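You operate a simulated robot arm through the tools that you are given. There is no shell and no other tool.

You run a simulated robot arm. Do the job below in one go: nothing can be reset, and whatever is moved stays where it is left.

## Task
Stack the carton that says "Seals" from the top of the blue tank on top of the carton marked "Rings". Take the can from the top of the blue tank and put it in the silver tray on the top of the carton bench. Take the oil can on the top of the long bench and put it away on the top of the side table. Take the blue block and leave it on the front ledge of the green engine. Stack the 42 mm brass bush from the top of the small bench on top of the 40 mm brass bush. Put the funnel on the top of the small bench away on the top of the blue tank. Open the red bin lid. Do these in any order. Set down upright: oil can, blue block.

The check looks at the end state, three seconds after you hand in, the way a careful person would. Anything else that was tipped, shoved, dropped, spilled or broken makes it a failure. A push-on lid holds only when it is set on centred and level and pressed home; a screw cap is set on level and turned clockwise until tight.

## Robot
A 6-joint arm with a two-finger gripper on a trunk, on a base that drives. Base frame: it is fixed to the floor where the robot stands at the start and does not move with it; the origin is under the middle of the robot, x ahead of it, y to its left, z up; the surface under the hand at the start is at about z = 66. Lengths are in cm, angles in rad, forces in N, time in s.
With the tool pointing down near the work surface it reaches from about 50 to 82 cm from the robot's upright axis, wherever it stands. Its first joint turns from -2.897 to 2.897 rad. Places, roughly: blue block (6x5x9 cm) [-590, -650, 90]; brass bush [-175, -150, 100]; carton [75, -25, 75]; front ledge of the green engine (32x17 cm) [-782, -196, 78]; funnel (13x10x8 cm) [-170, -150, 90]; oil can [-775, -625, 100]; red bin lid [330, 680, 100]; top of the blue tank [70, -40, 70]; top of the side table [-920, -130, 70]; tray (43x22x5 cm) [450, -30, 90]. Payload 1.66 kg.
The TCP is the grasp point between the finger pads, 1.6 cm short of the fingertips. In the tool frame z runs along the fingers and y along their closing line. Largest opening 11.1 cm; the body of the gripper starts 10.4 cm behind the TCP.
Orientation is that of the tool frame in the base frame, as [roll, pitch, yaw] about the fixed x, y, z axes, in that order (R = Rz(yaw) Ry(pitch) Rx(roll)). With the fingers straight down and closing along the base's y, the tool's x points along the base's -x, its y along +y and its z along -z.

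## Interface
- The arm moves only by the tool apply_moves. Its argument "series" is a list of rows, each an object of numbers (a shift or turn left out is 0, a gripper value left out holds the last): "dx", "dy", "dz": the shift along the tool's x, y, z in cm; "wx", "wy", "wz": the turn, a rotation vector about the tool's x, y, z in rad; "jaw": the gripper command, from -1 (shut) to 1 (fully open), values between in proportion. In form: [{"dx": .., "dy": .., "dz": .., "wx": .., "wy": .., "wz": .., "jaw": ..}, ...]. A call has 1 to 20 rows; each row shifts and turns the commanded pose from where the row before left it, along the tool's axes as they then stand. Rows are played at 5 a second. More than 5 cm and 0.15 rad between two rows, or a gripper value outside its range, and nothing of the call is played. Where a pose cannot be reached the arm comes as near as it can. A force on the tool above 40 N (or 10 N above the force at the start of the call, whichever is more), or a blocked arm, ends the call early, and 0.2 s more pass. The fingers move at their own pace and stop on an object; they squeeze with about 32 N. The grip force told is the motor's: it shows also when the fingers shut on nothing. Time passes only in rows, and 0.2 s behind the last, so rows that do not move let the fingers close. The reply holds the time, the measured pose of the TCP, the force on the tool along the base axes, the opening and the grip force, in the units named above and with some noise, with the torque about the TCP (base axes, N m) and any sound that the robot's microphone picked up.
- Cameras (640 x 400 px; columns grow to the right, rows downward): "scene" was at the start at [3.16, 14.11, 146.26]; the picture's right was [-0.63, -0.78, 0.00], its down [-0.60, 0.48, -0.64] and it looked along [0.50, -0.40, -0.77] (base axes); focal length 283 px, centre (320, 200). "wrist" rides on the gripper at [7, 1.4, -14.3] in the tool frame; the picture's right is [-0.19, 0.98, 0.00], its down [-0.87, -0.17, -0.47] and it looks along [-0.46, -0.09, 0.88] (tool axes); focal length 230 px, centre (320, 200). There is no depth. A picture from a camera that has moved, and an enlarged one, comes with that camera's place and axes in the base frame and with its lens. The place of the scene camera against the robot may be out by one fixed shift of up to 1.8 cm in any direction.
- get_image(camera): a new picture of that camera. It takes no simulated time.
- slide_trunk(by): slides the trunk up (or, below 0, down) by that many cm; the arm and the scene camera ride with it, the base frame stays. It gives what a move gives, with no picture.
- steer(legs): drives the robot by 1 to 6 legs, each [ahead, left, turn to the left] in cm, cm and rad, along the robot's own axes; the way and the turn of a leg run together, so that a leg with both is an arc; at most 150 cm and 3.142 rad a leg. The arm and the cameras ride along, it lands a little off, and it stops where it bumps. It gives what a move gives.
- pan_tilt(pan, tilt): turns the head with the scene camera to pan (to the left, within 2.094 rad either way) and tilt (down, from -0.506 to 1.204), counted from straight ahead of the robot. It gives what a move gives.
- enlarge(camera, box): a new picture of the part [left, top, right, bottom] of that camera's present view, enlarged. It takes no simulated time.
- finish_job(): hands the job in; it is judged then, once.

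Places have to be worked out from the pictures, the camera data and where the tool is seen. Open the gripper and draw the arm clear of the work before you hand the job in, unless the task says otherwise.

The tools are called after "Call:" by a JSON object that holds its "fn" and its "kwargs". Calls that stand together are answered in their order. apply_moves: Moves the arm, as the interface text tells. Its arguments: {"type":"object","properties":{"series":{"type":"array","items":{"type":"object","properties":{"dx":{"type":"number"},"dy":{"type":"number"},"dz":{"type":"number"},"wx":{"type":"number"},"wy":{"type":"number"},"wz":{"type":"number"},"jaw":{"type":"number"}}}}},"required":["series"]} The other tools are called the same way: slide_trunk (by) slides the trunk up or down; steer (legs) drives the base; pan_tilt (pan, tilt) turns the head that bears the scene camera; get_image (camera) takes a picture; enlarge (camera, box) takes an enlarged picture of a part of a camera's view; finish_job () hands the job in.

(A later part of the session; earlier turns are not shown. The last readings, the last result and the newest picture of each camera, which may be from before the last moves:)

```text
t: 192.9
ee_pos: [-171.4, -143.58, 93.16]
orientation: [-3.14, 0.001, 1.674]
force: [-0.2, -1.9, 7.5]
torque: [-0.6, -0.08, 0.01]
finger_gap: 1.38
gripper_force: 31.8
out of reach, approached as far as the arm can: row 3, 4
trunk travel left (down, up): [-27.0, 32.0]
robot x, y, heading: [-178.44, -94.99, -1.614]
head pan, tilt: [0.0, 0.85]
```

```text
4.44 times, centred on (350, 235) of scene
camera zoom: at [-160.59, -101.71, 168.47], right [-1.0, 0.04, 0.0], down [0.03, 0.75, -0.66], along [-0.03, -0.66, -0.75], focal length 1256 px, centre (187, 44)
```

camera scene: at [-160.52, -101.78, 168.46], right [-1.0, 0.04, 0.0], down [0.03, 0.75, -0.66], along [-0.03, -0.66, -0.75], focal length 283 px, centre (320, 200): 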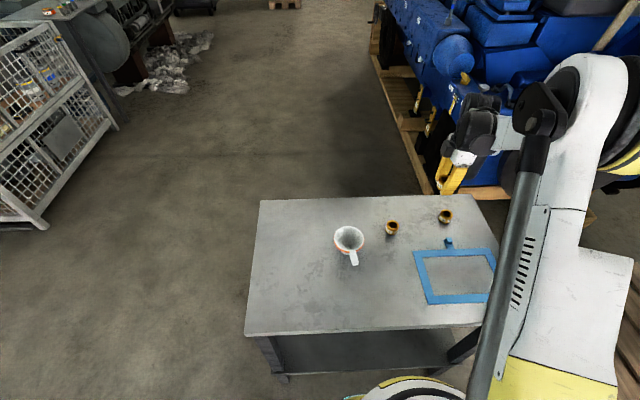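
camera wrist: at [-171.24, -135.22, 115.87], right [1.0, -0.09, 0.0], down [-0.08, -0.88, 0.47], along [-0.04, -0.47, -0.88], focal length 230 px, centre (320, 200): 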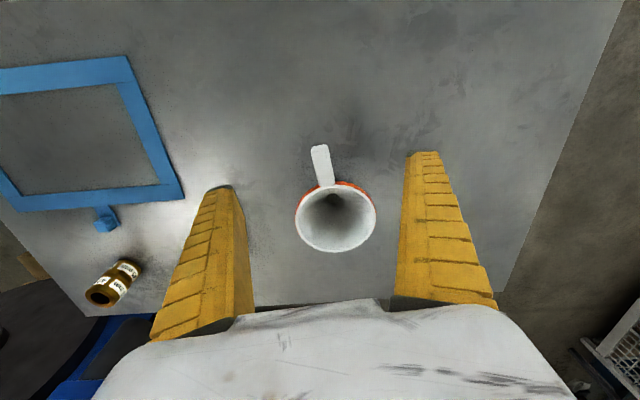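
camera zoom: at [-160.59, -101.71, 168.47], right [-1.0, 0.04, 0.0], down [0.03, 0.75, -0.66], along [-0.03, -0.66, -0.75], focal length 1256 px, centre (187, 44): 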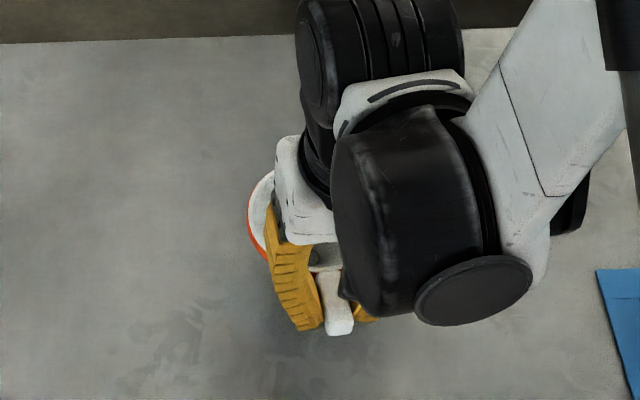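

Gripped on the handle (1.4 cm). I lift gently and watch.

Call:
{"fn": "apply_moves", "kwargs": {"series": [{"dz": -0.5}, {"dz": -1}, {"dz": -2}, {"dz": -3}, {}]}}

Call:
{"fn": "get_image", "kwargs": {"camera": "wrist"}}

Call:
{"fn": "enlarge", "kwargs": {"camera": "scene", "box": [280, 150, 420, 270]}}

```text
t: 194.2
ee_pos: [-171.45, -143.67, 99.69]
orientation: [-3.141, 0.0, 1.672]
force: [-0.2, 1.3, -0.8]
torque: [0.08, 0.04, 0.0]
finger_gap: 1.11
gripper_force: 31.8
trunk travel left (down, up): [-27.0, 32.0]
robot x, y, heading: [-178.52, -94.78, -1.616]
head pan, tilt: [0.0, 0.85]
```

```text
taken
camera wrist: at [-170.78, -136.49, 114.07], right [1.0, -0.09, 0.0], down [-0.08, -0.88, 0.47], along [-0.04, -0.47, -0.88], focal length 230 px, centre (320, 200)
```

wrist: 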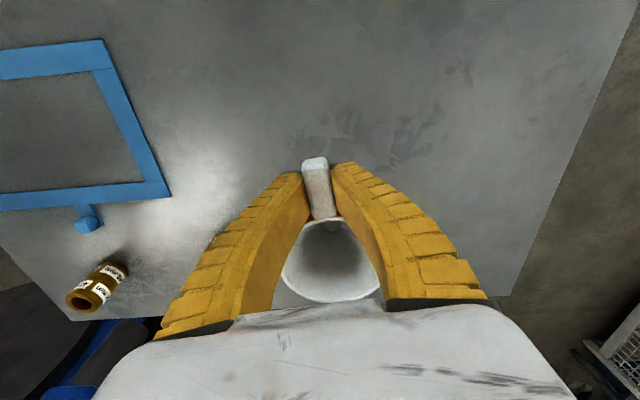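

```text
3.33 times, centred on (350, 210) of scene
camera zoom: at [-160.58, -101.8, 168.46], right [-1.0, 0.04, 0.0], down [0.03, 0.75, -0.66], along [-0.03, -0.66, -0.75], focal length 942 px, centre (220, 167)
```

zoom: 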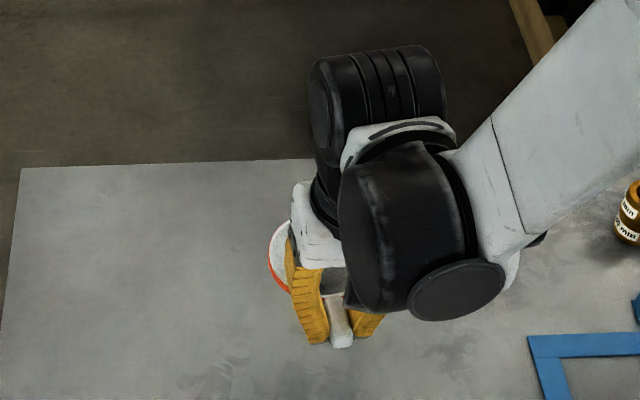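

The funnel hangs level from its handle. I raise it and drive back to the tank's front.

Call:
{"fn": "apply_moves", "kwargs": {"series": [{"dz": -3}, {"dz": -3}, {}]}}

Call:
{"fn": "steer", "kwargs": {"legs": [[-30, 0, 0], [0, 0, 1.612], [148, 0, 0], [0, 42, 0]]}}

Call:
{"fn": "pan_tilt", "kwargs": {"pan": -0.2, "tilt": 0.8}}

Call:
{"fn": "get_image", "kwargs": {"camera": "scene"}}

Call:
{"fn": "get_image", "kwargs": {"camera": "wrist"}}

```text
t: 194.9
ee_pos: [-171.45, -143.56, 105.88]
orientation: [-3.141, 0.0, 1.674]
force: [-0.4, -0.5, -1.8]
torque: [0.09, 0.01, -0.02]
finger_gap: 1.06
gripper_force: 31.3
trunk travel left (down, up): [-27.0, 32.0]
robot x, y, heading: [-178.49, -95.16, -1.616]
head pan, tilt: [0.0, 0.85]
```

```text
t: 210.1
ee_pos: [19.02, -12.24, 105.87]
orientation: [3.14, 0.0, -2.98]
force: [-0.6, 0.3, -1.3]
torque: [-0.03, 0.09, 0.01]
finger_gap: 1.1
gripper_force: 31.7
trunk travel left (down, up): [-27.0, 32.0]
robot x, y, heading: [-29.0, -22.06, 0.019]
head pan, tilt: [0.0, 0.85]
```

```text
t: 210.8
ee_pos: [19.03, -12.39, 105.77]
orientation: [3.141, 0.001, -2.98]
force: [-0.6, -0.6, -0.6]
torque: [0.0, 0.07, 0.0]
finger_gap: 1.08
gripper_force: 32.3
trunk travel left (down, up): [-27.0, 32.0]
robot x, y, heading: [-29.07, -21.96, 0.012]
head pan, tilt: [-0.201, 0.799]
```

```text
taken
camera scene: at [-24.15, -4.8, 168.87], right [-0.19, -0.98, 0.0], down [-0.7, 0.13, -0.7], along [0.69, -0.13, -0.72], focal length 283 px, centre (320, 200)
```

scene: 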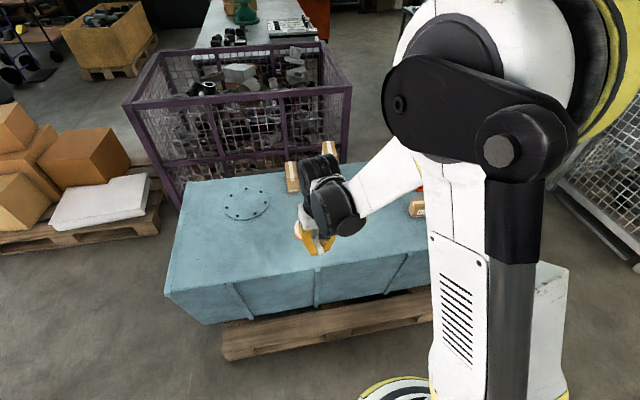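

```text
taken
camera wrist: at [11.91, -12.14, 120.1], right [0.03, 1.0, 0.0], down [0.88, -0.03, 0.47], along [0.47, -0.01, -0.88], focal length 230 px, centre (320, 200)
```

wrist: 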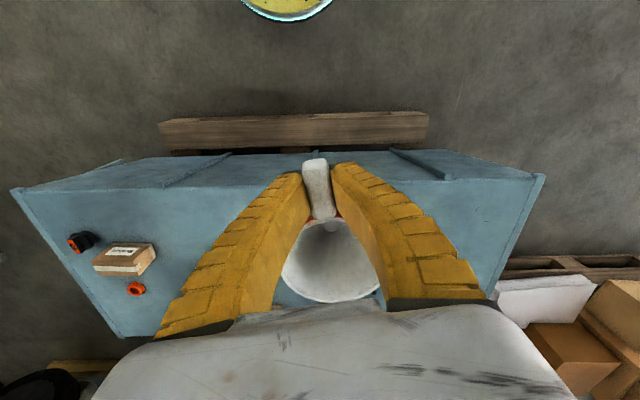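

I drive the last 27 cm up to the tank and lower the trunk.

Call:
{"fn": "steer", "kwargs": {"legs": [[27, 0, 0]]}}

Call:
{"fn": "slide_trunk", "kwargs": {"by": -18}}

Call:
{"fn": "apply_moves", "kwargs": {"series": [{"dx": -4}, {"dx": -4}, {"dx": -3}, {}]}}

Call:
{"fn": "get_image", "kwargs": {"camera": "wrist"}}

Call:
{"fn": "get_image", "kwargs": {"camera": "scene"}}

```text
t: 212.7
ee_pos: [46.07, -11.96, 105.69]
orientation: [3.141, 0.0, -2.979]
force: [0.3, 0.9, -0.9]
torque: [-0.03, 0.12, 0.03]
finger_gap: 1.09
gripper_force: 31.6
trunk travel left (down, up): [-27.0, 32.0]
robot x, y, heading: [-2.16, -22.08, 0.018]
head pan, tilt: [-0.201, 0.799]
```

```text
t: 214.7
ee_pos: [45.93, -11.81, 87.74]
orientation: [-3.141, 0.003, -2.979]
force: [-0.3, -0.1, -0.8]
torque: [-0.03, 0.03, 0.0]
finger_gap: 1.12
gripper_force: 32.0
trunk travel left (down, up): [-9.0, 50.0]
robot x, y, heading: [-1.97, -22.17, 0.014]
head pan, tilt: [-0.201, 0.799]
```

```text
t: 215.7
ee_pos: [56.7, -9.95, 87.67]
orientation: [-3.141, 0.0, -2.979]
force: [-0.5, 0.5, -0.8]
torque: [-0.03, 0.11, 0.01]
finger_gap: 1.08
gripper_force: 31.9
trunk travel left (down, up): [-9.0, 50.0]
robot x, y, heading: [-2.34, -22.22, 0.02]
head pan, tilt: [-0.201, 0.799]
```

```text
taken
camera wrist: at [49.64, -9.75, 101.96], right [0.03, 1.0, 0.0], down [0.88, -0.03, 0.47], along [0.47, -0.01, -0.88], focal length 230 px, centre (320, 200)
```

wrist: 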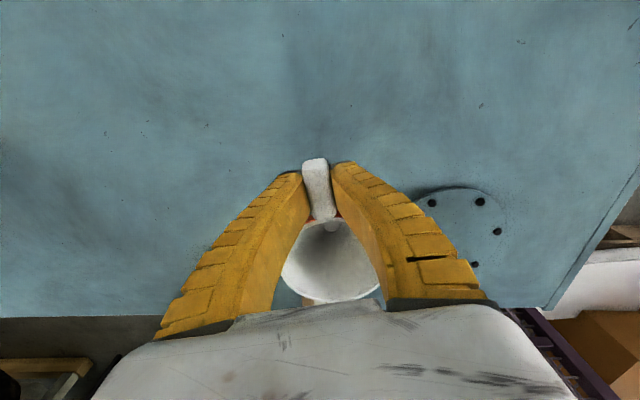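

```text
taken
camera scene: at [2.75, -4.38, 150.87], right [-0.18, -0.98, 0.0], down [-0.7, 0.13, -0.7], along [0.69, -0.13, -0.72], focal length 283 px, centre (320, 200)
```

scene: 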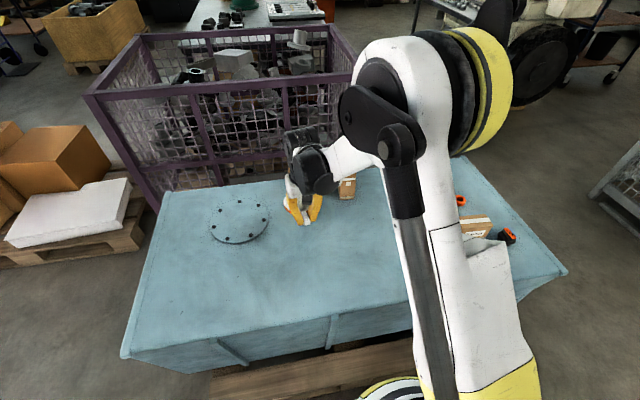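

I shift slightly right, then lower the funnel toward the tank top (base about 8 cm under the grip).

Call:
{"fn": "apply_moves", "kwargs": {"series": [{"dy": -4}, {"dz": 4}, {"dz": 4}, {"dz": 3}, {"dz": 1}, {}]}}

Call:
{"fn": "get_image", "kwargs": {"camera": "wrist"}}

Call:
{"fn": "enlarge", "kwargs": {"camera": "scene", "box": [260, 120, 380, 230]}}

```text
t: 217.1
ee_pos: [57.3, -14.01, 75.81]
orientation: [-3.141, 0.001, -2.98]
force: [-0.3, -0.2, -1.0]
torque: [-0.01, 0.04, 0.0]
finger_gap: 1.09
gripper_force: 31.9
trunk travel left (down, up): [-9.0, 50.0]
robot x, y, heading: [-2.18, -22.11, 0.018]
head pan, tilt: [-0.201, 0.799]
```

```text
taken
camera wrist: at [50.36, -13.78, 90.18], right [0.03, 1.0, 0.0], down [0.88, -0.03, 0.47], along [0.47, -0.01, -0.88], focal length 230 px, centre (320, 200)
```

wrist: 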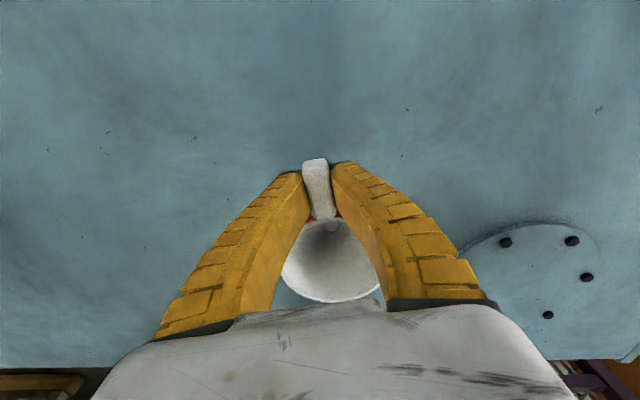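

```text
3.64 times, centred on (320, 175) of scene
camera zoom: at [2.74, -4.39, 150.87], right [-0.18, -0.98, 0.0], down [-0.7, 0.13, -0.7], along [0.69, -0.13, -0.72], focal length 1028 px, centre (320, 291)
```

zoom: 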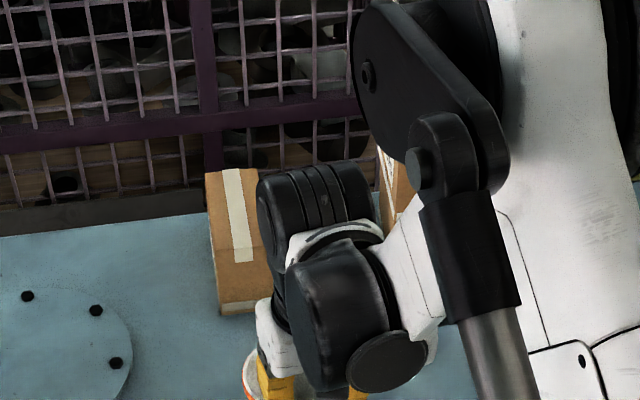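

Call:
{"fn": "apply_moves", "kwargs": {"series": [{"dz": 0.5}, {"dz": 0.5}, {"dz": 0.4}, {}]}}

Call:
{"fn": "apply_moves", "kwargs": {"series": [{"dz": 0.3}, {"dz": 0.2}, {}]}}

```text
t: 218.1
ee_pos: [57.34, -14.06, 74.45]
orientation: [-3.14, 0.0, -2.978]
force: [0.1, -0.4, -0.8]
torque: [0.05, 0.03, 0.0]
finger_gap: 1.06
gripper_force: 32.4
trunk travel left (down, up): [-9.0, 50.0]
robot x, y, heading: [-2.2, -21.98, 0.02]
head pan, tilt: [-0.201, 0.799]
```

```text
t: 218.9
ee_pos: [57.5, -14.04, 73.95]
orientation: [-3.141, 0.002, -2.98]
force: [-0.2, -0.1, -0.6]
torque: [0.0, 0.07, 0.03]
finger_gap: 1.07
gripper_force: 32.3
trunk travel left (down, up): [-9.0, 50.0]
robot x, y, heading: [-2.02, -21.61, 0.015]
head pan, tilt: [-0.201, 0.799]
```

Call:
{"fn": "apply_moves", "kwargs": {"series": [{"dz": 0.25}, {"dz": 0.2}, {}]}}

Call:
{"fn": "apply_moves", "kwargs": {"series": [{"dz": 0.2}, {"dz": 0.2}, {}]}}

```text
t: 219.7
ee_pos: [57.49, -14.01, 73.43]
orientation: [-3.141, 0.002, -2.98]
force: [0.9, 0.1, 1.2]
torque: [0.03, -0.13, -0.01]
finger_gap: 1.14
gripper_force: 31.9
trunk travel left (down, up): [-9.0, 50.0]
robot x, y, heading: [-1.83, -21.88, 0.015]
head pan, tilt: [-0.201, 0.799]
```

```text
t: 220.5
ee_pos: [57.4, -13.98, 73.12]
orientation: [3.141, 0.001, -2.98]
force: [-0.4, 0.8, 13.4]
torque: [0.14, -0.84, 0.01]
finger_gap: 1.72
gripper_force: 31.8
trunk travel left (down, up): [-9.0, 50.0]
robot x, y, heading: [-2.07, -21.96, 0.012]
head pan, tilt: [-0.201, 0.799]
```

The base touched the tank. I relieve the force, then open and withdraw upward.

Call:
{"fn": "apply_moves", "kwargs": {"series": [{"dz": -0.3}, {}]}}

Call:
{"fn": "apply_moves", "kwargs": {"series": [{"jaw": -0.6}, {"jaw": -0.3}, {"jaw": 0}, {}, {"dz": -1}, {"dz": -2}, {"dz": -4}, {"dz": -4}, {}]}}

Call:
{"fn": "get_image", "kwargs": {"camera": "wrist"}}

Call:
{"fn": "get_image", "kwargs": {"camera": "scene"}}

```text
t: 221.1
ee_pos: [57.42, -14.07, 73.29]
orientation: [3.14, 0.003, -2.979]
force: [-1.0, 0.4, 1.9]
torque: [0.03, -0.11, -0.01]
finger_gap: 1.19
gripper_force: 32.3
trunk travel left (down, up): [-9.0, 50.0]
robot x, y, heading: [-2.15, -21.94, 0.015]
head pan, tilt: [-0.201, 0.799]
```

```text
t: 223.1
ee_pos: [57.46, -14.1, 84.49]
orientation: [-3.141, 0.001, -2.979]
force: [-0.8, 0.2, 1.1]
torque: [0.01, -0.02, -0.02]
finger_gap: 5.77
gripper_force: 1.6
trunk travel left (down, up): [-9.0, 50.0]
robot x, y, heading: [-2.0, -21.75, 0.015]
head pan, tilt: [-0.201, 0.799]
```

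```text
taken
camera wrist: at [50.38, -13.84, 98.79], right [0.03, 1.0, 0.0], down [0.88, -0.03, 0.47], along [0.47, -0.01, -0.88], focal length 230 px, centre (320, 200)
```

wrist: 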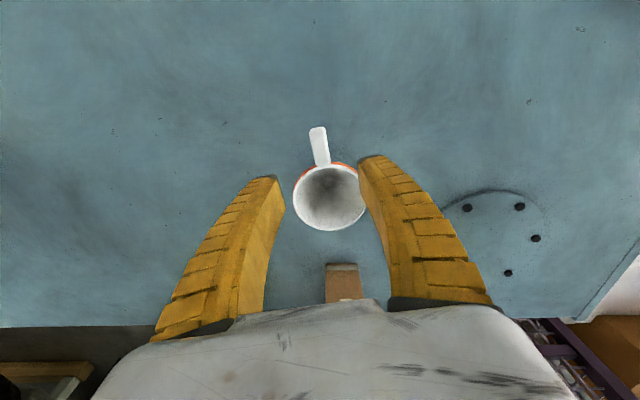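

```text
taken
camera scene: at [2.72, -4.39, 150.87], right [-0.18, -0.98, 0.0], down [-0.7, 0.13, -0.7], along [0.69, -0.13, -0.72], focal length 283 px, centre (320, 200)
```

scene: 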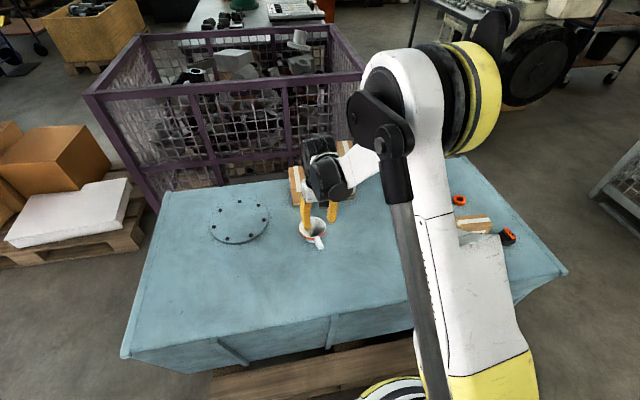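

The funnel stands on the tank. I raise and retract the arm, then set off toward the bins: back, then left, checking the way.

Call:
{"fn": "apply_moves", "kwargs": {"series": [{"dz": -4}, {"dz": -4}, {"dz": -4}, {"dx": 4}, {"dx": 3, "jaw": -1}, {}]}}

Call:
{"fn": "steer", "kwargs": {"legs": [[-43, 0, 0], [0, 148, 0], [0, 148, 0], [0, 20, 0]]}}

Call:
{"fn": "pan_tilt", "kwargs": {"pan": 0.5, "tilt": 0.3}}

Call:
{"fn": "get_image", "kwargs": {"camera": "scene"}}

```text
t: 224.5
ee_pos: [50.38, -15.33, 96.4]
orientation: [3.14, 0.002, -2.979]
force: [-0.5, 0.8, 0.5]
torque: [-0.03, -0.04, 0.01]
finger_gap: 0.0
gripper_force: 28.3
trunk travel left (down, up): [-9.0, 50.0]
robot x, y, heading: [-2.25, -21.94, 0.014]
head pan, tilt: [-0.201, 0.799]
```

```text
t: 242.2
ee_pos: [5.74, 298.96, 96.43]
orientation: [-3.141, 0.002, -2.998]
force: [0.5, 0.7, 1.0]
torque: [-0.03, -0.02, -0.02]
finger_gap: 0.01
gripper_force: 29.2
trunk travel left (down, up): [-9.0, 50.0]
robot x, y, heading: [-46.8, 293.64, -0.006]
head pan, tilt: [-0.201, 0.799]
```

```text
t: 243.3
ee_pos: [5.63, 298.88, 96.31]
orientation: [-3.141, 0.002, -2.999]
force: [0.5, 0.5, 0.1]
torque: [-0.02, -0.04, 0.01]
finger_gap: 0.02
gripper_force: 28.7
trunk travel left (down, up): [-9.0, 50.0]
robot x, y, heading: [-46.97, 293.71, -0.001]
head pan, tilt: [0.499, 0.3]
```

```text
taken
camera scene: at [-41.29, 316.99, 155.3], right [0.47, -0.88, 0.0], down [-0.26, -0.14, -0.96], along [0.84, 0.45, -0.3], focal length 283 px, centre (320, 200)
```

scene: 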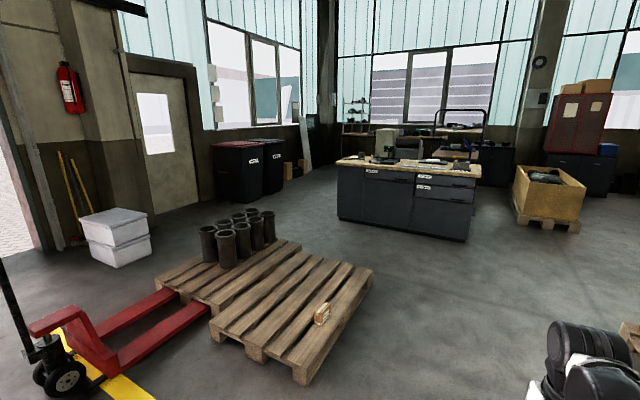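

Call:
{"fn": "enlarge", "kwargs": {"camera": "scene", "box": [190, 120, 310, 220]}}

```text
4.00 times, centred on (250, 170) of scene
camera zoom: at [-41.29, 316.99, 155.3], right [0.47, -0.88, 0.0], down [-0.26, -0.14, -0.96], along [0.84, 0.45, -0.3], focal length 1130 px, centre (600, 320)
```

zoom: 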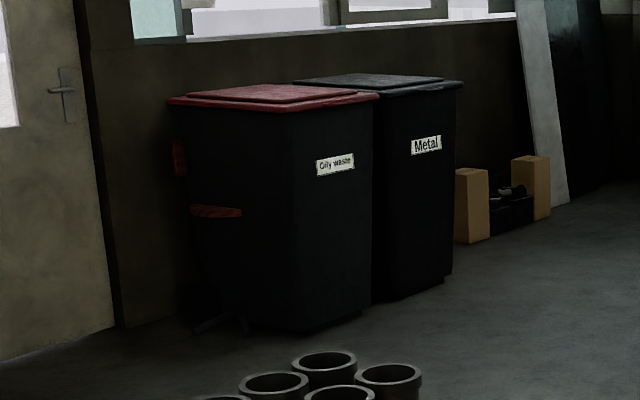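

The left bin ("Oily waste") has the red lid, front facing -y, lid front edge about y≈654, z≈100. I drive through the gap between the pallet and the desk, facing +y.

Call:
{"fn": "steer", "kwargs": {"legs": [[149, 0, 0], [149, 0, 0], [6, 0, 0], [0, 0, 1.571], [145, 0, 0]]}}

Call:
{"fn": "pan_tilt", "kwargs": {"pan": -0.2, "tilt": 0.3}}

Call:
{"fn": "get_image", "kwargs": {"camera": "scene"}}

```text
t: 268.7
ee_pos: [240.5, 490.87, 96.36]
orientation: [3.141, 0.004, -1.388]
force: [-0.9, 0.5, -0.1]
torque: [0.01, 0.0, -0.01]
finger_gap: 0.0
gripper_force: 28.9
trunk travel left (down, up): [-9.0, 50.0]
robot x, y, heading: [247.71, 438.7, 1.608]
head pan, tilt: [0.499, 0.3]
```

```text
t: 269.8
ee_pos: [240.54, 490.82, 96.39]
orientation: [3.141, 0.002, -1.387]
force: [0.4, -1.0, -0.4]
torque: [-0.02, -0.01, 0.0]
finger_gap: 0.0
gripper_force: 28.2
trunk travel left (down, up): [-9.0, 50.0]
robot x, y, heading: [247.87, 438.3, 1.607]
head pan, tilt: [-0.201, 0.3]
```

```text
taken
camera scene: at [229.77, 444.93, 155.31], right [0.99, -0.16, 0.0], down [-0.05, -0.29, -0.96], along [0.16, 0.94, -0.3], focal length 283 px, centre (320, 200)
```

scene: 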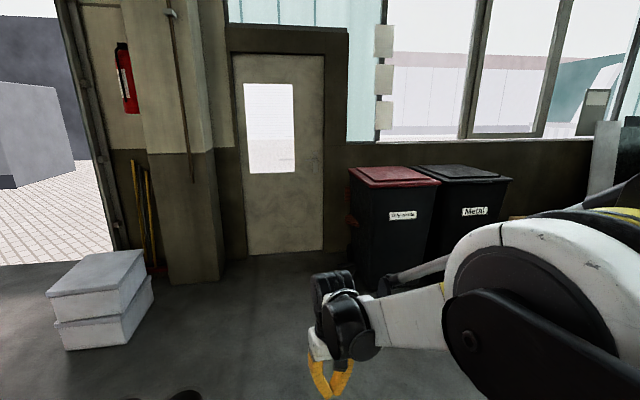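

Call:
{"fn": "steer", "kwargs": {"legs": [[100, 0, 0], [0, -92, -0.035]]}}

Call:
{"fn": "pan_tilt", "kwargs": {"pan": 0.0, "tilt": 0.4}}

Call:
{"fn": "get_image", "kwargs": {"camera": "scene"}}

Call:
{"fn": "enlarge", "kwargs": {"camera": "scene", "box": [200, 100, 480, 300]}}

```text
t: 279.3
ee_pos: [329.98, 590.7, 96.4]
orientation: [3.141, 0.001, -1.437]
force: [-0.2, -0.1, 0.4]
torque: [0.01, 0.01, 0.01]
finger_gap: 0.0
gripper_force: 28.5
trunk travel left (down, up): [-9.0, 50.0]
robot x, y, heading: [334.71, 538.18, 1.553]
head pan, tilt: [-0.201, 0.3]
```

```text
t: 280.0
ee_pos: [330.0, 590.65, 96.35]
orientation: [-3.14, 0.001, -1.439]
force: [-0.1, 1.1, -0.3]
torque: [0.03, -0.01, -0.01]
finger_gap: 0.01
gripper_force: 28.8
trunk travel left (down, up): [-9.0, 50.0]
robot x, y, heading: [335.03, 538.03, 1.556]
head pan, tilt: [0.0, 0.4]
```

```text
taken
camera scene: at [315.09, 545.52, 154.38], right [1.0, -0.01, 0.0], down [-0.01, -0.39, -0.92], along [0.01, 0.92, -0.39], focal length 283 px, centre (320, 200)
```

scene: 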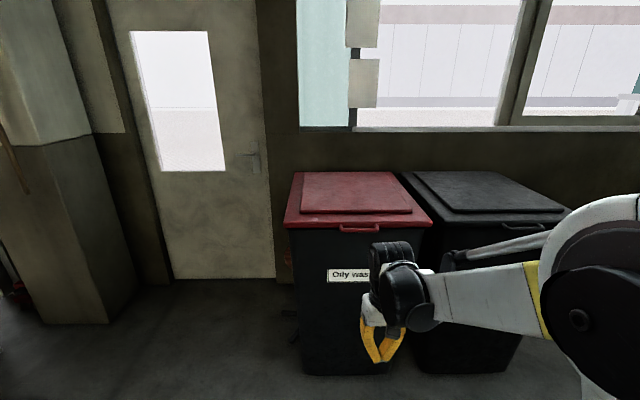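

```text
2.00 times, centred on (340, 200) of scene
camera zoom: at [315.09, 545.52, 154.38], right [1.0, -0.01, 0.0], down [-0.01, -0.39, -0.92], along [0.01, 0.92, -0.39], focal length 565 px, centre (280, 200)
```

zoom: 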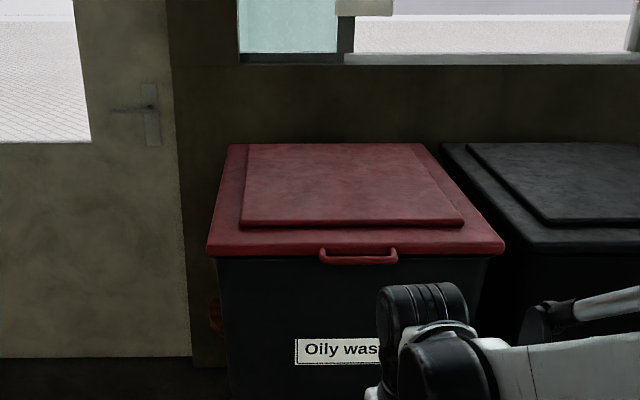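

The red lid has a front handle bar at about (332, 648, 97), hinge at the back (y≈716). I'll push it up from below with closed fingers pointing forward. First I extend and tilt the tool to horizontal.

Call:
{"fn": "apply_moves", "kwargs": {"series": [{"wz": 0.132}, {"dx": -4.2}, {"dx": -4.2}, {"dx": -4.2}, {"dx": -4.2}, {"dx": -4.2}, {}]}}

Call:
{"fn": "apply_moves", "kwargs": {"series": [{"wy": -0.15}, {"wy": -0.15}, {"wy": -0.15}, {"wy": -0.15}, {"wy": -0.15}, {"wy": -0.15}, {"wy": -0.15}, {"wy": -0.15}, {"wy": -0.15}, {"wy": -0.15}, {"wy": -0.071}, {}]}}

Call:
{"fn": "get_image", "kwargs": {"camera": "wrist"}}

Call:
{"fn": "get_image", "kwargs": {"camera": "scene"}}

```text
t: 281.6
ee_pos: [330.21, 611.85, 96.56]
orientation: [-3.141, 0.002, -1.571]
force: [0.4, 0.2, -0.6]
torque: [-0.04, 0.0, -0.01]
finger_gap: 0.01
gripper_force: 28.1
trunk travel left (down, up): [-9.0, 50.0]
robot x, y, heading: [334.54, 538.2, 1.557]
head pan, tilt: [0.0, 0.4]
```

```text
t: 284.2
ee_pos: [329.87, 613.53, 97.92]
orientation: [3.062, 1.559, -1.651]
force: [-0.4, 0.0, 0.3]
torque: [-0.01, 0.01, 0.05]
finger_gap: 0.0
gripper_force: 29.0
out of reach, approached as far as the arm can: row 10, 11
trunk travel left (down, up): [-9.0, 50.0]
robot x, y, heading: [335.18, 538.07, 1.556]
head pan, tilt: [0.0, 0.4]
```

```text
taken
camera wrist: at [328.52, 599.24, 91.15], right [-0.98, 0.0, 0.19], down [0.17, -0.46, 0.87], along [0.09, 0.89, 0.45], focal length 230 px, centre (320, 200)
```

wrist: 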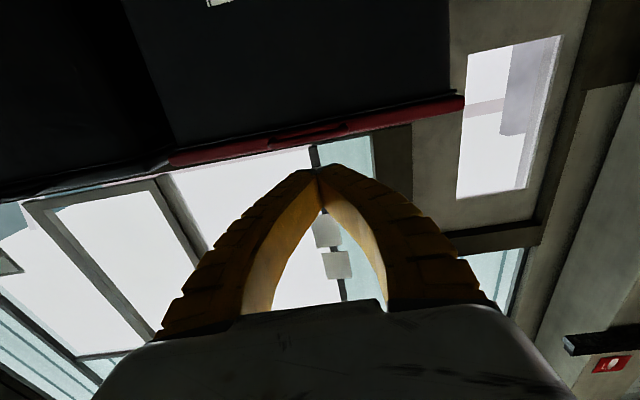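

```text
taken
camera scene: at [315.09, 545.52, 154.38], right [1.0, -0.01, 0.0], down [-0.01, -0.39, -0.92], along [0.01, 0.92, -0.39], focal length 283 px, centre (320, 200)
```

scene: 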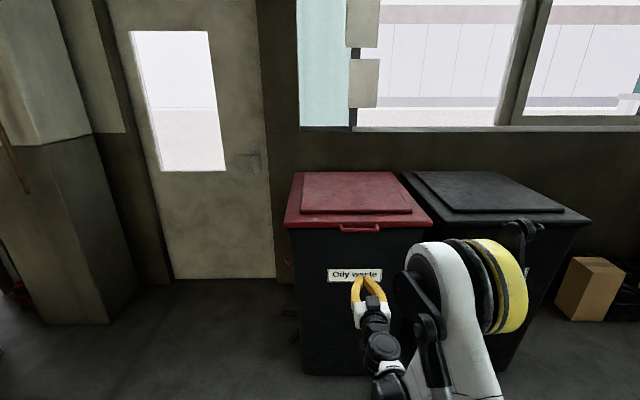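

The tool is horizontal. I lower it a bit so the fingers pass under the handle (bar z≈99–100), and drive 29 cm ahead.

Call:
{"fn": "apply_moves", "kwargs": {"series": [{"dx": 2}, {"dx": 1.5}, {}]}}

Call:
{"fn": "steer", "kwargs": {"legs": [[29, 0, 0]]}}

Call:
{"fn": "get_image", "kwargs": {"camera": "wrist"}}

Call:
{"fn": "pan_tilt", "kwargs": {"pan": 0.0, "tilt": 0.6}}

Call:
{"fn": "get_image", "kwargs": {"camera": "scene"}}

```text
t: 285.0
ee_pos: [329.68, 615.34, 95.48]
orientation: [2.613, 1.568, -2.097]
force: [-0.9, 0.0, -1.1]
torque: [-0.01, -0.01, 0.01]
finger_gap: 0.01
gripper_force: 28.5
out of reach, approached as far as the arm can: row 1, 2
trunk travel left (down, up): [-9.0, 50.0]
robot x, y, heading: [334.74, 538.25, 1.556]
head pan, tilt: [0.0, 0.4]
```

```text
t: 287.0
ee_pos: [329.82, 643.79, 95.58]
orientation: [2.721, 1.569, -1.989]
force: [1.0, 0.6, -0.7]
torque: [-0.01, 0.02, -0.01]
finger_gap: 0.0
gripper_force: 29.1
trunk travel left (down, up): [-9.0, 50.0]
robot x, y, heading: [335.24, 566.7, 1.557]
head pan, tilt: [0.0, 0.4]
```

```text
taken
camera wrist: at [328.57, 629.65, 88.68], right [-0.98, 0.0, 0.19], down [0.17, -0.47, 0.87], along [0.09, 0.88, 0.46], focal length 230 px, centre (320, 200)
```

wrist: 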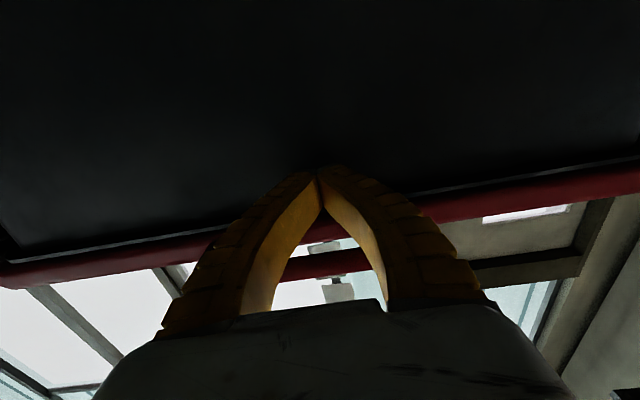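

```text
t: 287.7
ee_pos: [329.82, 643.9, 95.56]
orientation: [2.67, 1.57, -2.04]
force: [-0.5, 0.7, 0.4]
torque: [0.01, -0.02, -0.03]
finger_gap: 0.02
gripper_force: 28.6
trunk travel left (down, up): [-9.0, 50.0]
robot x, y, heading: [335.01, 566.68, 1.557]
head pan, tilt: [0.0, 0.6]
```

```text
taken
camera scene: at [315.45, 573.6, 152.56], right [1.0, -0.01, 0.0], down [-0.01, -0.56, -0.83], along [0.01, 0.83, -0.56], focal length 283 px, centre (320, 200)
```

scene: 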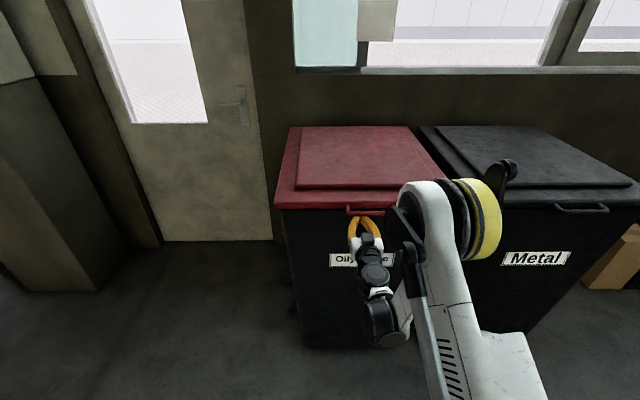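

Call:
{"fn": "enlarge", "kwargs": {"camera": "scene", "box": [310, 170, 430, 260]}}

Call:
{"fn": "enlarge", "kwargs": {"camera": "wrist", "box": [200, 120, 440, 290]}}

```text
4.44 times, centred on (370, 215) of scene
camera zoom: at [315.45, 573.6, 152.56], right [1.0, -0.01, 0.0], down [-0.01, -0.56, -0.83], along [0.01, 0.83, -0.56], focal length 1256 px, centre (98, 133)
```

zoom: 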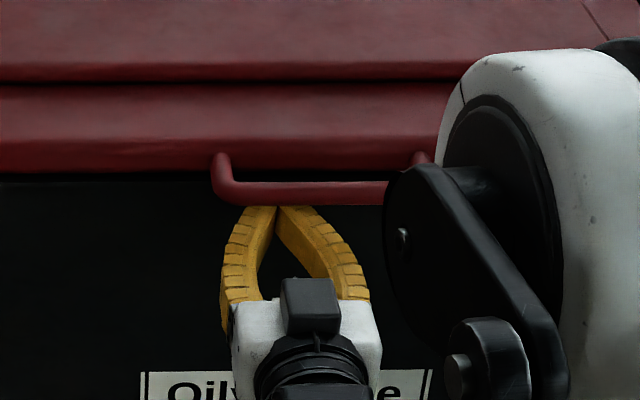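

```text
2.35 times, centred on (320, 205) of wrist
camera zoom: at [328.57, 629.63, 88.7], right [-0.98, 0.0, 0.19], down [0.17, -0.47, 0.87], along [0.09, 0.88, 0.46], focal length 541 px, centre (320, 188)
```

zoom: 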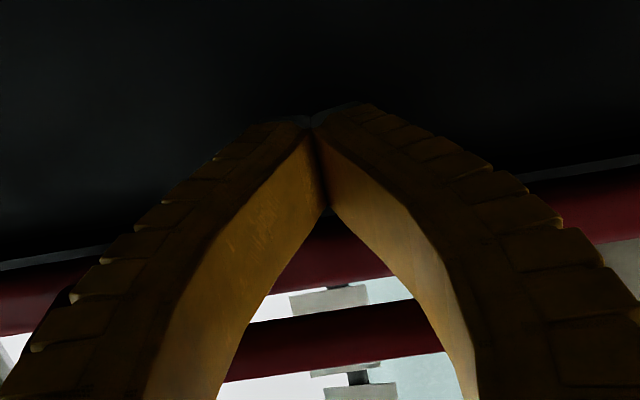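

The fingertips are just under the handle bar. I advance 2 cm more and start lifting with the trunk.

Call:
{"fn": "steer", "kwargs": {"legs": [[2, 0, 0]]}}

Call:
{"fn": "slide_trunk", "kwargs": {"by": 5}}

Call:
{"fn": "enlarge", "kwargs": {"camera": "scene", "box": [270, 120, 470, 260]}}

```text
t: 288.5
ee_pos: [329.9, 645.84, 95.68]
orientation: [2.249, 1.569, -2.462]
force: [0.3, -22.7, -14.6]
torque: [0.12, 0.05, 0.01]
finger_gap: 0.06
gripper_force: 28.4
trunk travel left (down, up): [-9.0, 50.0]
robot x, y, heading: [335.2, 568.91, 1.557]
head pan, tilt: [0.0, 0.6]
```

```text
t: 289.1
ee_pos: [330.01, 645.67, 98.58]
orientation: [2.055, 1.57, -2.658]
force: [0.6, -13.2, -5.0]
torque: [-0.08, 0.04, -0.04]
finger_gap: 0.59
gripper_force: 28.8
trunk travel left (down, up): [-11.9, 47.1]
robot x, y, heading: [335.31, 568.2, 1.563]
head pan, tilt: [0.0, 0.6]
stopped: the force on the tool passed its limit at 102 N (the readings are from after the stop); the commanded pose is now the measured one
```

```text
2.86 times, centred on (370, 190) of scene
camera zoom: at [315.47, 575.4, 155.53], right [1.0, -0.01, 0.0], down [-0.01, -0.56, -0.83], along [0.01, 0.83, -0.56], focal length 807 px, centre (177, 229)
```

zoom: 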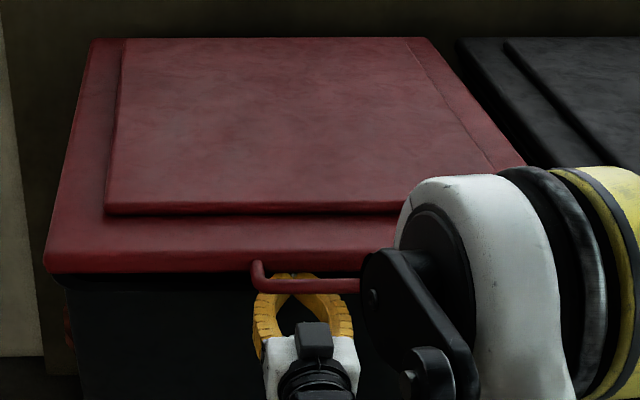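

The lift stopped on an impact-like force (tips pressed on the bin front, trunk too quick). I back off a little and lift slowly with the arm instead.

Call:
{"fn": "apply_moves", "kwargs": {"series": [{"dz": -0.4}, {"dz": -0.4}, {}]}}

Call:
{"fn": "apply_moves", "kwargs": {"series": [{"dx": -0.3}, {"dx": -0.3}, {"dx": -0.3}, {"dx": -0.3}, {}]}}

Call:
{"fn": "enlarge", "kwargs": {"camera": "scene", "box": [270, 120, 470, 260]}}

Call:
{"fn": "get_image", "kwargs": {"camera": "wrist"}}

```text
t: 289.9
ee_pos: [329.93, 645.67, 98.55]
orientation: [1.591, 1.57, -3.12]
force: [1.2, -14.4, 3.4]
torque: [-0.07, -0.04, -0.01]
finger_gap: 0.62
gripper_force: 28.3
out of reach, approached as far as the arm can: row 1, 2
trunk travel left (down, up): [-11.9, 47.1]
robot x, y, heading: [335.13, 568.47, 1.558]
head pan, tilt: [0.0, 0.6]
```

```text
t: 291.1
ee_pos: [329.9, 645.82, 99.73]
orientation: [2.578, 1.569, -2.133]
force: [0.5, 0.5, -2.2]
torque: [-0.02, -0.03, -0.04]
finger_gap: 0.0
gripper_force: 29.1
trunk travel left (down, up): [-11.9, 47.1]
robot x, y, heading: [335.13, 568.36, 1.561]
head pan, tilt: [0.0, 0.6]
```

```text
2.86 times, centred on (370, 190) of scene
camera zoom: at [315.48, 575.59, 155.45], right [1.0, -0.01, 0.0], down [-0.01, -0.57, -0.82], along [0.01, 0.82, -0.57], focal length 807 px, centre (177, 229)
```

zoom: 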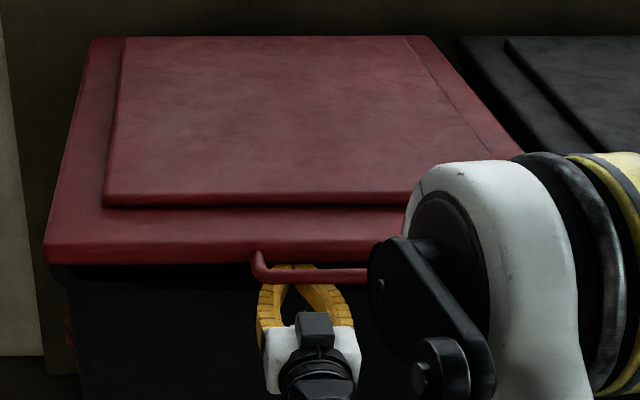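

```text
taken
camera wrist: at [328.57, 631.55, 92.78], right [-0.98, 0.0, 0.19], down [0.17, -0.47, 0.87], along [0.09, 0.88, 0.46], focal length 230 px, centre (320, 200)
```

wrist: 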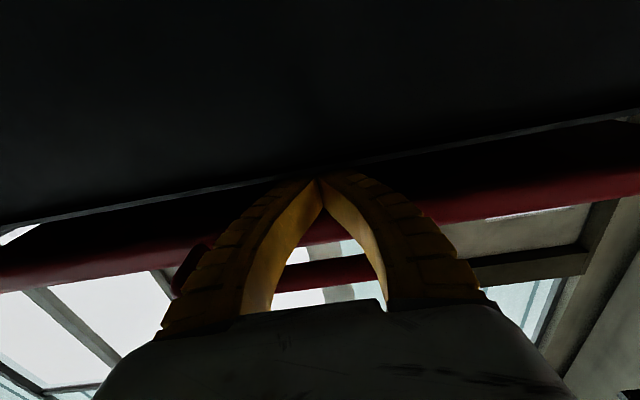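

The lid is lifting now with little force. I keep lifting slowly.

Call:
{"fn": "apply_moves", "kwargs": {"series": [{"dx": -0.6}, {"dx": -0.6}, {"dx": -0.6}, {"dx": -0.6}, {"dx": -0.6}, {"dx": -0.6}, {"dx": -0.6}, {"dx": -0.6}, {"dx": -0.6}, {"dx": -0.6}, {"dx": -0.6}, {"dx": -0.6}, {}]}}

Call:
{"fn": "get_image", "kwargs": {"camera": "wrist"}}

Call:
{"fn": "get_image", "kwargs": {"camera": "scene"}}

```text
t: 293.9
ee_pos: [330.0, 645.78, 106.73]
orientation: [2.562, 1.57, -2.151]
force: [0.3, 0.1, -2.7]
torque: [-0.03, 0.0, 0.0]
finger_gap: 0.59
gripper_force: 28.1
trunk travel left (down, up): [-11.9, 47.1]
robot x, y, heading: [335.37, 568.45, 1.561]
head pan, tilt: [0.0, 0.6]
```

```text
taken
camera wrist: at [328.58, 631.55, 99.87], right [-0.98, 0.0, 0.19], down [0.17, -0.47, 0.87], along [0.09, 0.88, 0.46], focal length 230 px, centre (320, 200)
```

wrist: 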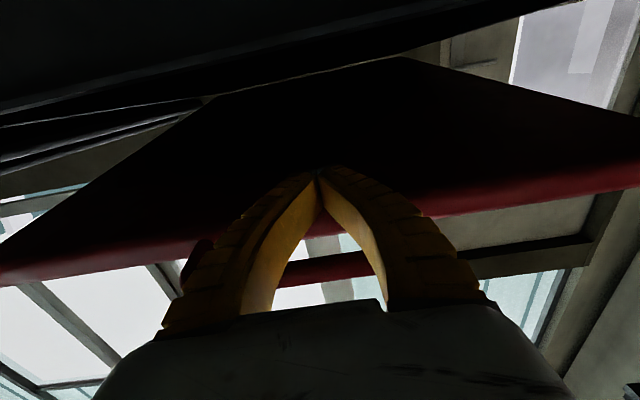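

```text
taken
camera scene: at [315.47, 575.57, 155.44], right [1.0, -0.01, 0.0], down [-0.01, -0.57, -0.82], along [0.01, 0.82, -0.57], focal length 283 px, centre (320, 200)
```

scene: 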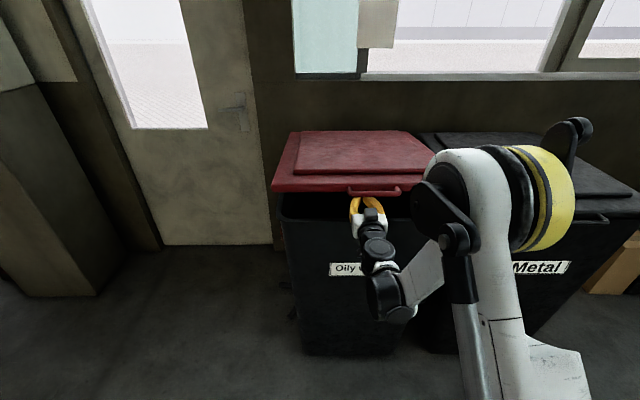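

Call:
{"fn": "apply_moves", "kwargs": {"series": [{"dx": -0.7, "dz": 0.5}, {"dx": -0.7, "dz": 0.5}, {"dx": -0.7, "dz": 0.5}, {"dx": -0.7, "dz": 0.5}, {"dx": -0.7, "dz": 0.5}, {"dx": -0.7, "dz": 0.5}, {"dx": -0.7, "dz": 0.5}, {"dx": -0.7, "dz": 0.5}, {"dx": -0.7, "dz": 0.5}, {"dx": -0.7, "dz": 0.5}, {"dx": -0.7, "dz": 0.5}, {"dx": -0.7, "dz": 0.5}, {"dx": -0.7, "dz": 0.5}, {"dx": -0.7, "dz": 0.5}, {}]}}

Call:
{"fn": "get_image", "kwargs": {"camera": "wrist"}}

Call:
{"fn": "get_image", "kwargs": {"camera": "scene"}}

```text
t: 297.1
ee_pos: [329.94, 652.74, 116.63]
orientation: [2.493, 1.57, -2.219]
force: [-0.2, -1.8, -1.2]
torque: [0.01, -0.01, -0.01]
finger_gap: 0.61
gripper_force: 28.3
trunk travel left (down, up): [-11.9, 47.1]
robot x, y, heading: [335.17, 568.28, 1.558]
head pan, tilt: [0.0, 0.6]
```

```text
taken
camera wrist: at [328.58, 638.53, 109.8], right [-0.98, 0.0, 0.19], down [0.17, -0.47, 0.87], along [0.09, 0.88, 0.46], focal length 230 px, centre (320, 200)
```

wrist: 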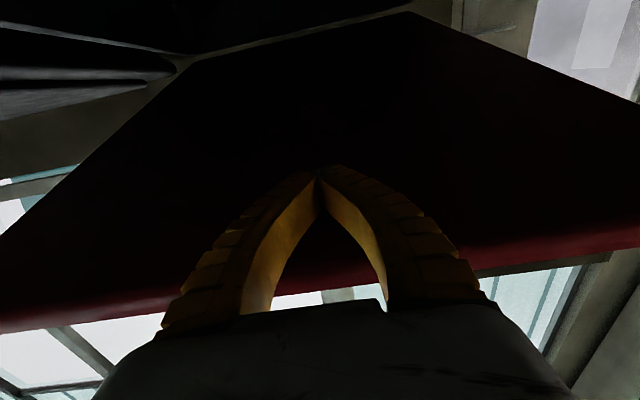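

```text
taken
camera scene: at [315.48, 575.54, 155.45], right [1.0, -0.01, 0.0], down [-0.01, -0.56, -0.83], along [0.01, 0.83, -0.56], focal length 283 px, centre (320, 200)
```

scene: 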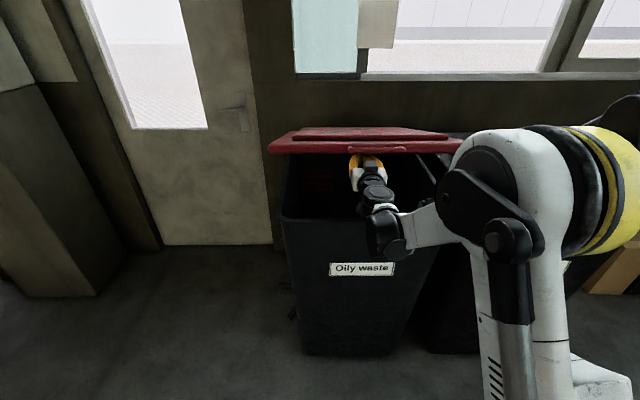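

The lid is at roughly 17°. I alternate: drive ahead a bit (fingers sliding in under the lid), then raise the trunk.

Call:
{"fn": "steer", "kwargs": {"legs": [[8, 0, 0]]}}

Call:
{"fn": "slide_trunk", "kwargs": {"by": 6}}

Call:
{"fn": "slide_trunk", "kwargs": {"by": 6}}

Call:
{"fn": "get_image", "kwargs": {"camera": "scene"}}

Call:
{"fn": "get_image", "kwargs": {"camera": "wrist"}}

```text
t: 298.1
ee_pos: [329.93, 660.83, 116.73]
orientation: [2.571, 1.568, -2.139]
force: [-0.2, 0.5, -3.2]
torque: [-0.01, 0.03, 0.01]
finger_gap: 0.62
gripper_force: 28.6
trunk travel left (down, up): [-11.9, 47.1]
robot x, y, heading: [335.29, 576.65, 1.559]
head pan, tilt: [0.0, 0.6]
```

```text
t: 299.1
ee_pos: [329.95, 660.84, 122.55]
orientation: [2.416, 1.569, -2.294]
force: [-0.3, -0.9, -0.8]
torque: [0.01, 0.03, 0.01]
finger_gap: 0.61
gripper_force: 28.5
trunk travel left (down, up): [-17.9, 41.1]
robot x, y, heading: [335.44, 576.7, 1.557]
head pan, tilt: [0.0, 0.6]
```

```text
t: 300.1
ee_pos: [329.95, 660.7, 128.71]
orientation: [2.405, 1.57, -2.307]
force: [-0.1, -0.4, 0.4]
torque: [0.02, -0.04, -0.01]
finger_gap: 0.57
gripper_force: 28.8
trunk travel left (down, up): [-23.9, 35.1]
robot x, y, heading: [335.31, 576.47, 1.559]
head pan, tilt: [0.0, 0.6]
```

```text
taken
camera scene: at [315.58, 583.56, 167.44], right [1.0, -0.01, 0.0], down [-0.01, -0.56, -0.83], along [0.01, 0.83, -0.56], focal length 283 px, centre (320, 200)
```

scene: 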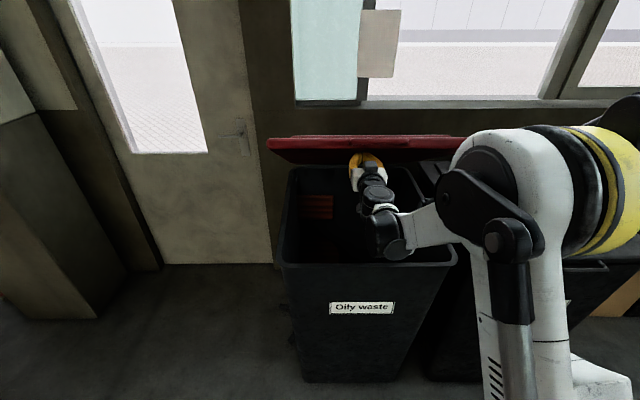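

```text
taken
camera wrist: at [328.67, 646.54, 121.8], right [-0.98, 0.0, 0.19], down [0.17, -0.47, 0.87], along [0.09, 0.88, 0.46], focal length 230 px, centre (320, 200)
```

wrist: 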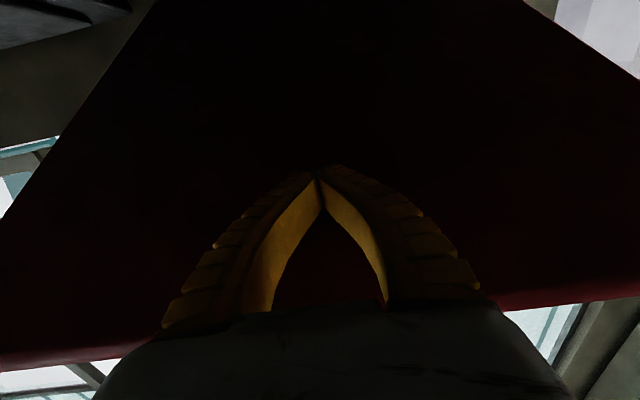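

Call:
{"fn": "steer", "kwargs": {"legs": [[10, 0, 0]]}}

Call:
{"fn": "slide_trunk", "kwargs": {"by": 7}}

Call:
{"fn": "slide_trunk", "kwargs": {"by": 7}}

Call:
{"fn": "get_image", "kwargs": {"camera": "scene"}}

Call:
{"fn": "get_image", "kwargs": {"camera": "wrist"}}

```text
t: 301.3
ee_pos: [330.05, 670.91, 128.61]
orientation: [2.653, 1.568, -2.056]
force: [0.8, -1.5, -0.8]
torque: [0.05, -0.03, -0.03]
finger_gap: 0.62
gripper_force: 28.8
trunk travel left (down, up): [-23.9, 35.1]
robot x, y, heading: [335.13, 586.65, 1.558]
head pan, tilt: [0.0, 0.6]
```

```text
t: 302.4
ee_pos: [330.01, 670.92, 135.64]
orientation: [2.517, 1.569, -2.192]
force: [0.4, 0.1, 0.5]
torque: [0.02, 0.0, -0.03]
finger_gap: 0.0
gripper_force: 28.4
trunk travel left (down, up): [-30.9, 28.1]
robot x, y, heading: [335.48, 586.61, 1.558]
head pan, tilt: [0.0, 0.6]
```

```text
t: 303.5
ee_pos: [330.02, 670.74, 142.71]
orientation: [2.542, 1.57, -2.17]
force: [-0.7, -0.3, -0.4]
torque: [-0.02, -0.01, 0.02]
finger_gap: 0.01
gripper_force: 28.2
trunk travel left (down, up): [-37.9, 21.1]
robot x, y, heading: [335.15, 586.74, 1.56]
head pan, tilt: [0.0, 0.6]
```

```text
taken
camera scene: at [315.69, 593.61, 181.44], right [1.0, -0.01, 0.0], down [-0.01, -0.56, -0.83], along [0.01, 0.83, -0.56], focal length 283 px, centre (320, 200)
```

scene: 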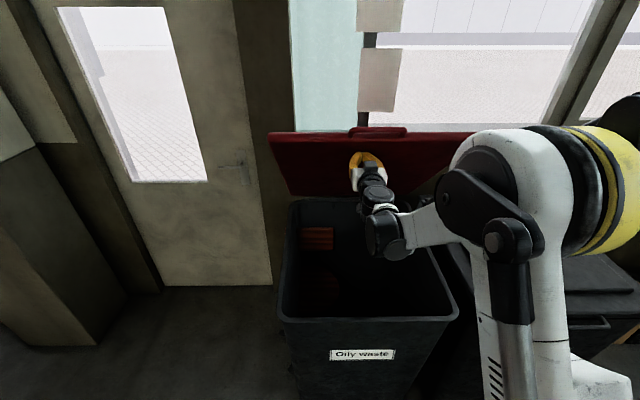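

```text
taken
camera wrist: at [328.71, 656.6, 135.79], right [-0.98, 0.0, 0.19], down [0.17, -0.47, 0.87], along [0.09, 0.88, 0.46], focal length 230 px, centre (320, 200)
```

wrist: 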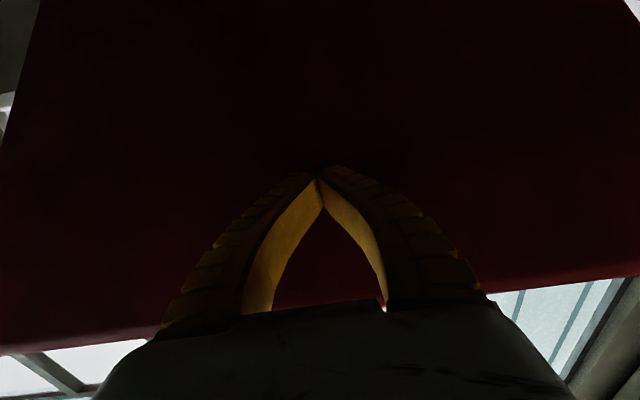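

The lid is past 45°. I push on by driving ahead.

Call:
{"fn": "steer", "kwargs": {"legs": [[14, 0, 0]]}}

Call:
{"fn": "steer", "kwargs": {"legs": [[10, 0, 0]]}}

Call:
{"fn": "get_image", "kwargs": {"camera": "scene"}}

Call:
{"fn": "get_image", "kwargs": {"camera": "wrist"}}

```text
t: 304.8
ee_pos: [330.25, 684.84, 142.43]
orientation: [2.728, 1.567, -1.982]
force: [0.0, 1.1, -0.2]
torque: [0.05, 0.02, 0.01]
finger_gap: 0.0
gripper_force: 29.5
trunk travel left (down, up): [-37.9, 21.1]
robot x, y, heading: [335.68, 600.81, 1.554]
head pan, tilt: [0.0, 0.6]
```

```text
t: 305.9
ee_pos: [330.56, 694.77, 142.55]
orientation: [2.649, 1.568, -2.063]
force: [-0.3, 0.5, -0.5]
torque: [0.04, 0.0, 0.02]
finger_gap: 0.0
gripper_force: 28.8
trunk travel left (down, up): [-37.9, 21.1]
robot x, y, heading: [335.83, 610.78, 1.561]
head pan, tilt: [0.0, 0.6]
```

```text
taken
camera scene: at [316.0, 617.6, 181.44], right [1.0, -0.01, 0.0], down [-0.01, -0.57, -0.82], along [0.01, 0.82, -0.57], focal length 283 px, centre (320, 200)
```

scene: 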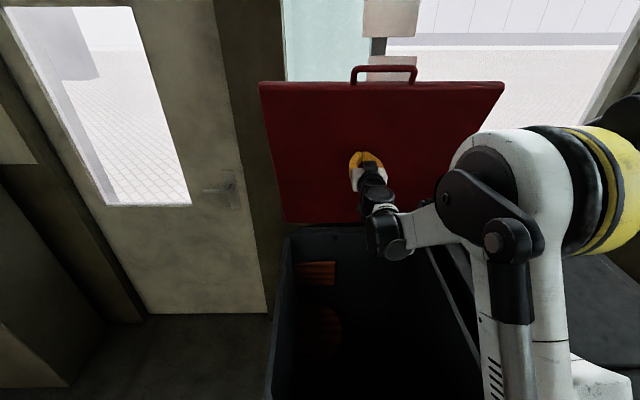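

```text
taken
camera wrist: at [329.13, 680.55, 135.74], right [-0.98, 0.0, 0.19], down [0.17, -0.47, 0.87], along [0.09, 0.88, 0.46], focal length 230 px, centre (320, 200)
```

wrist: 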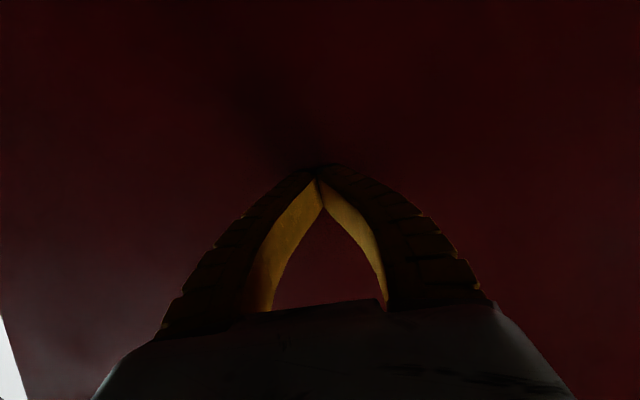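

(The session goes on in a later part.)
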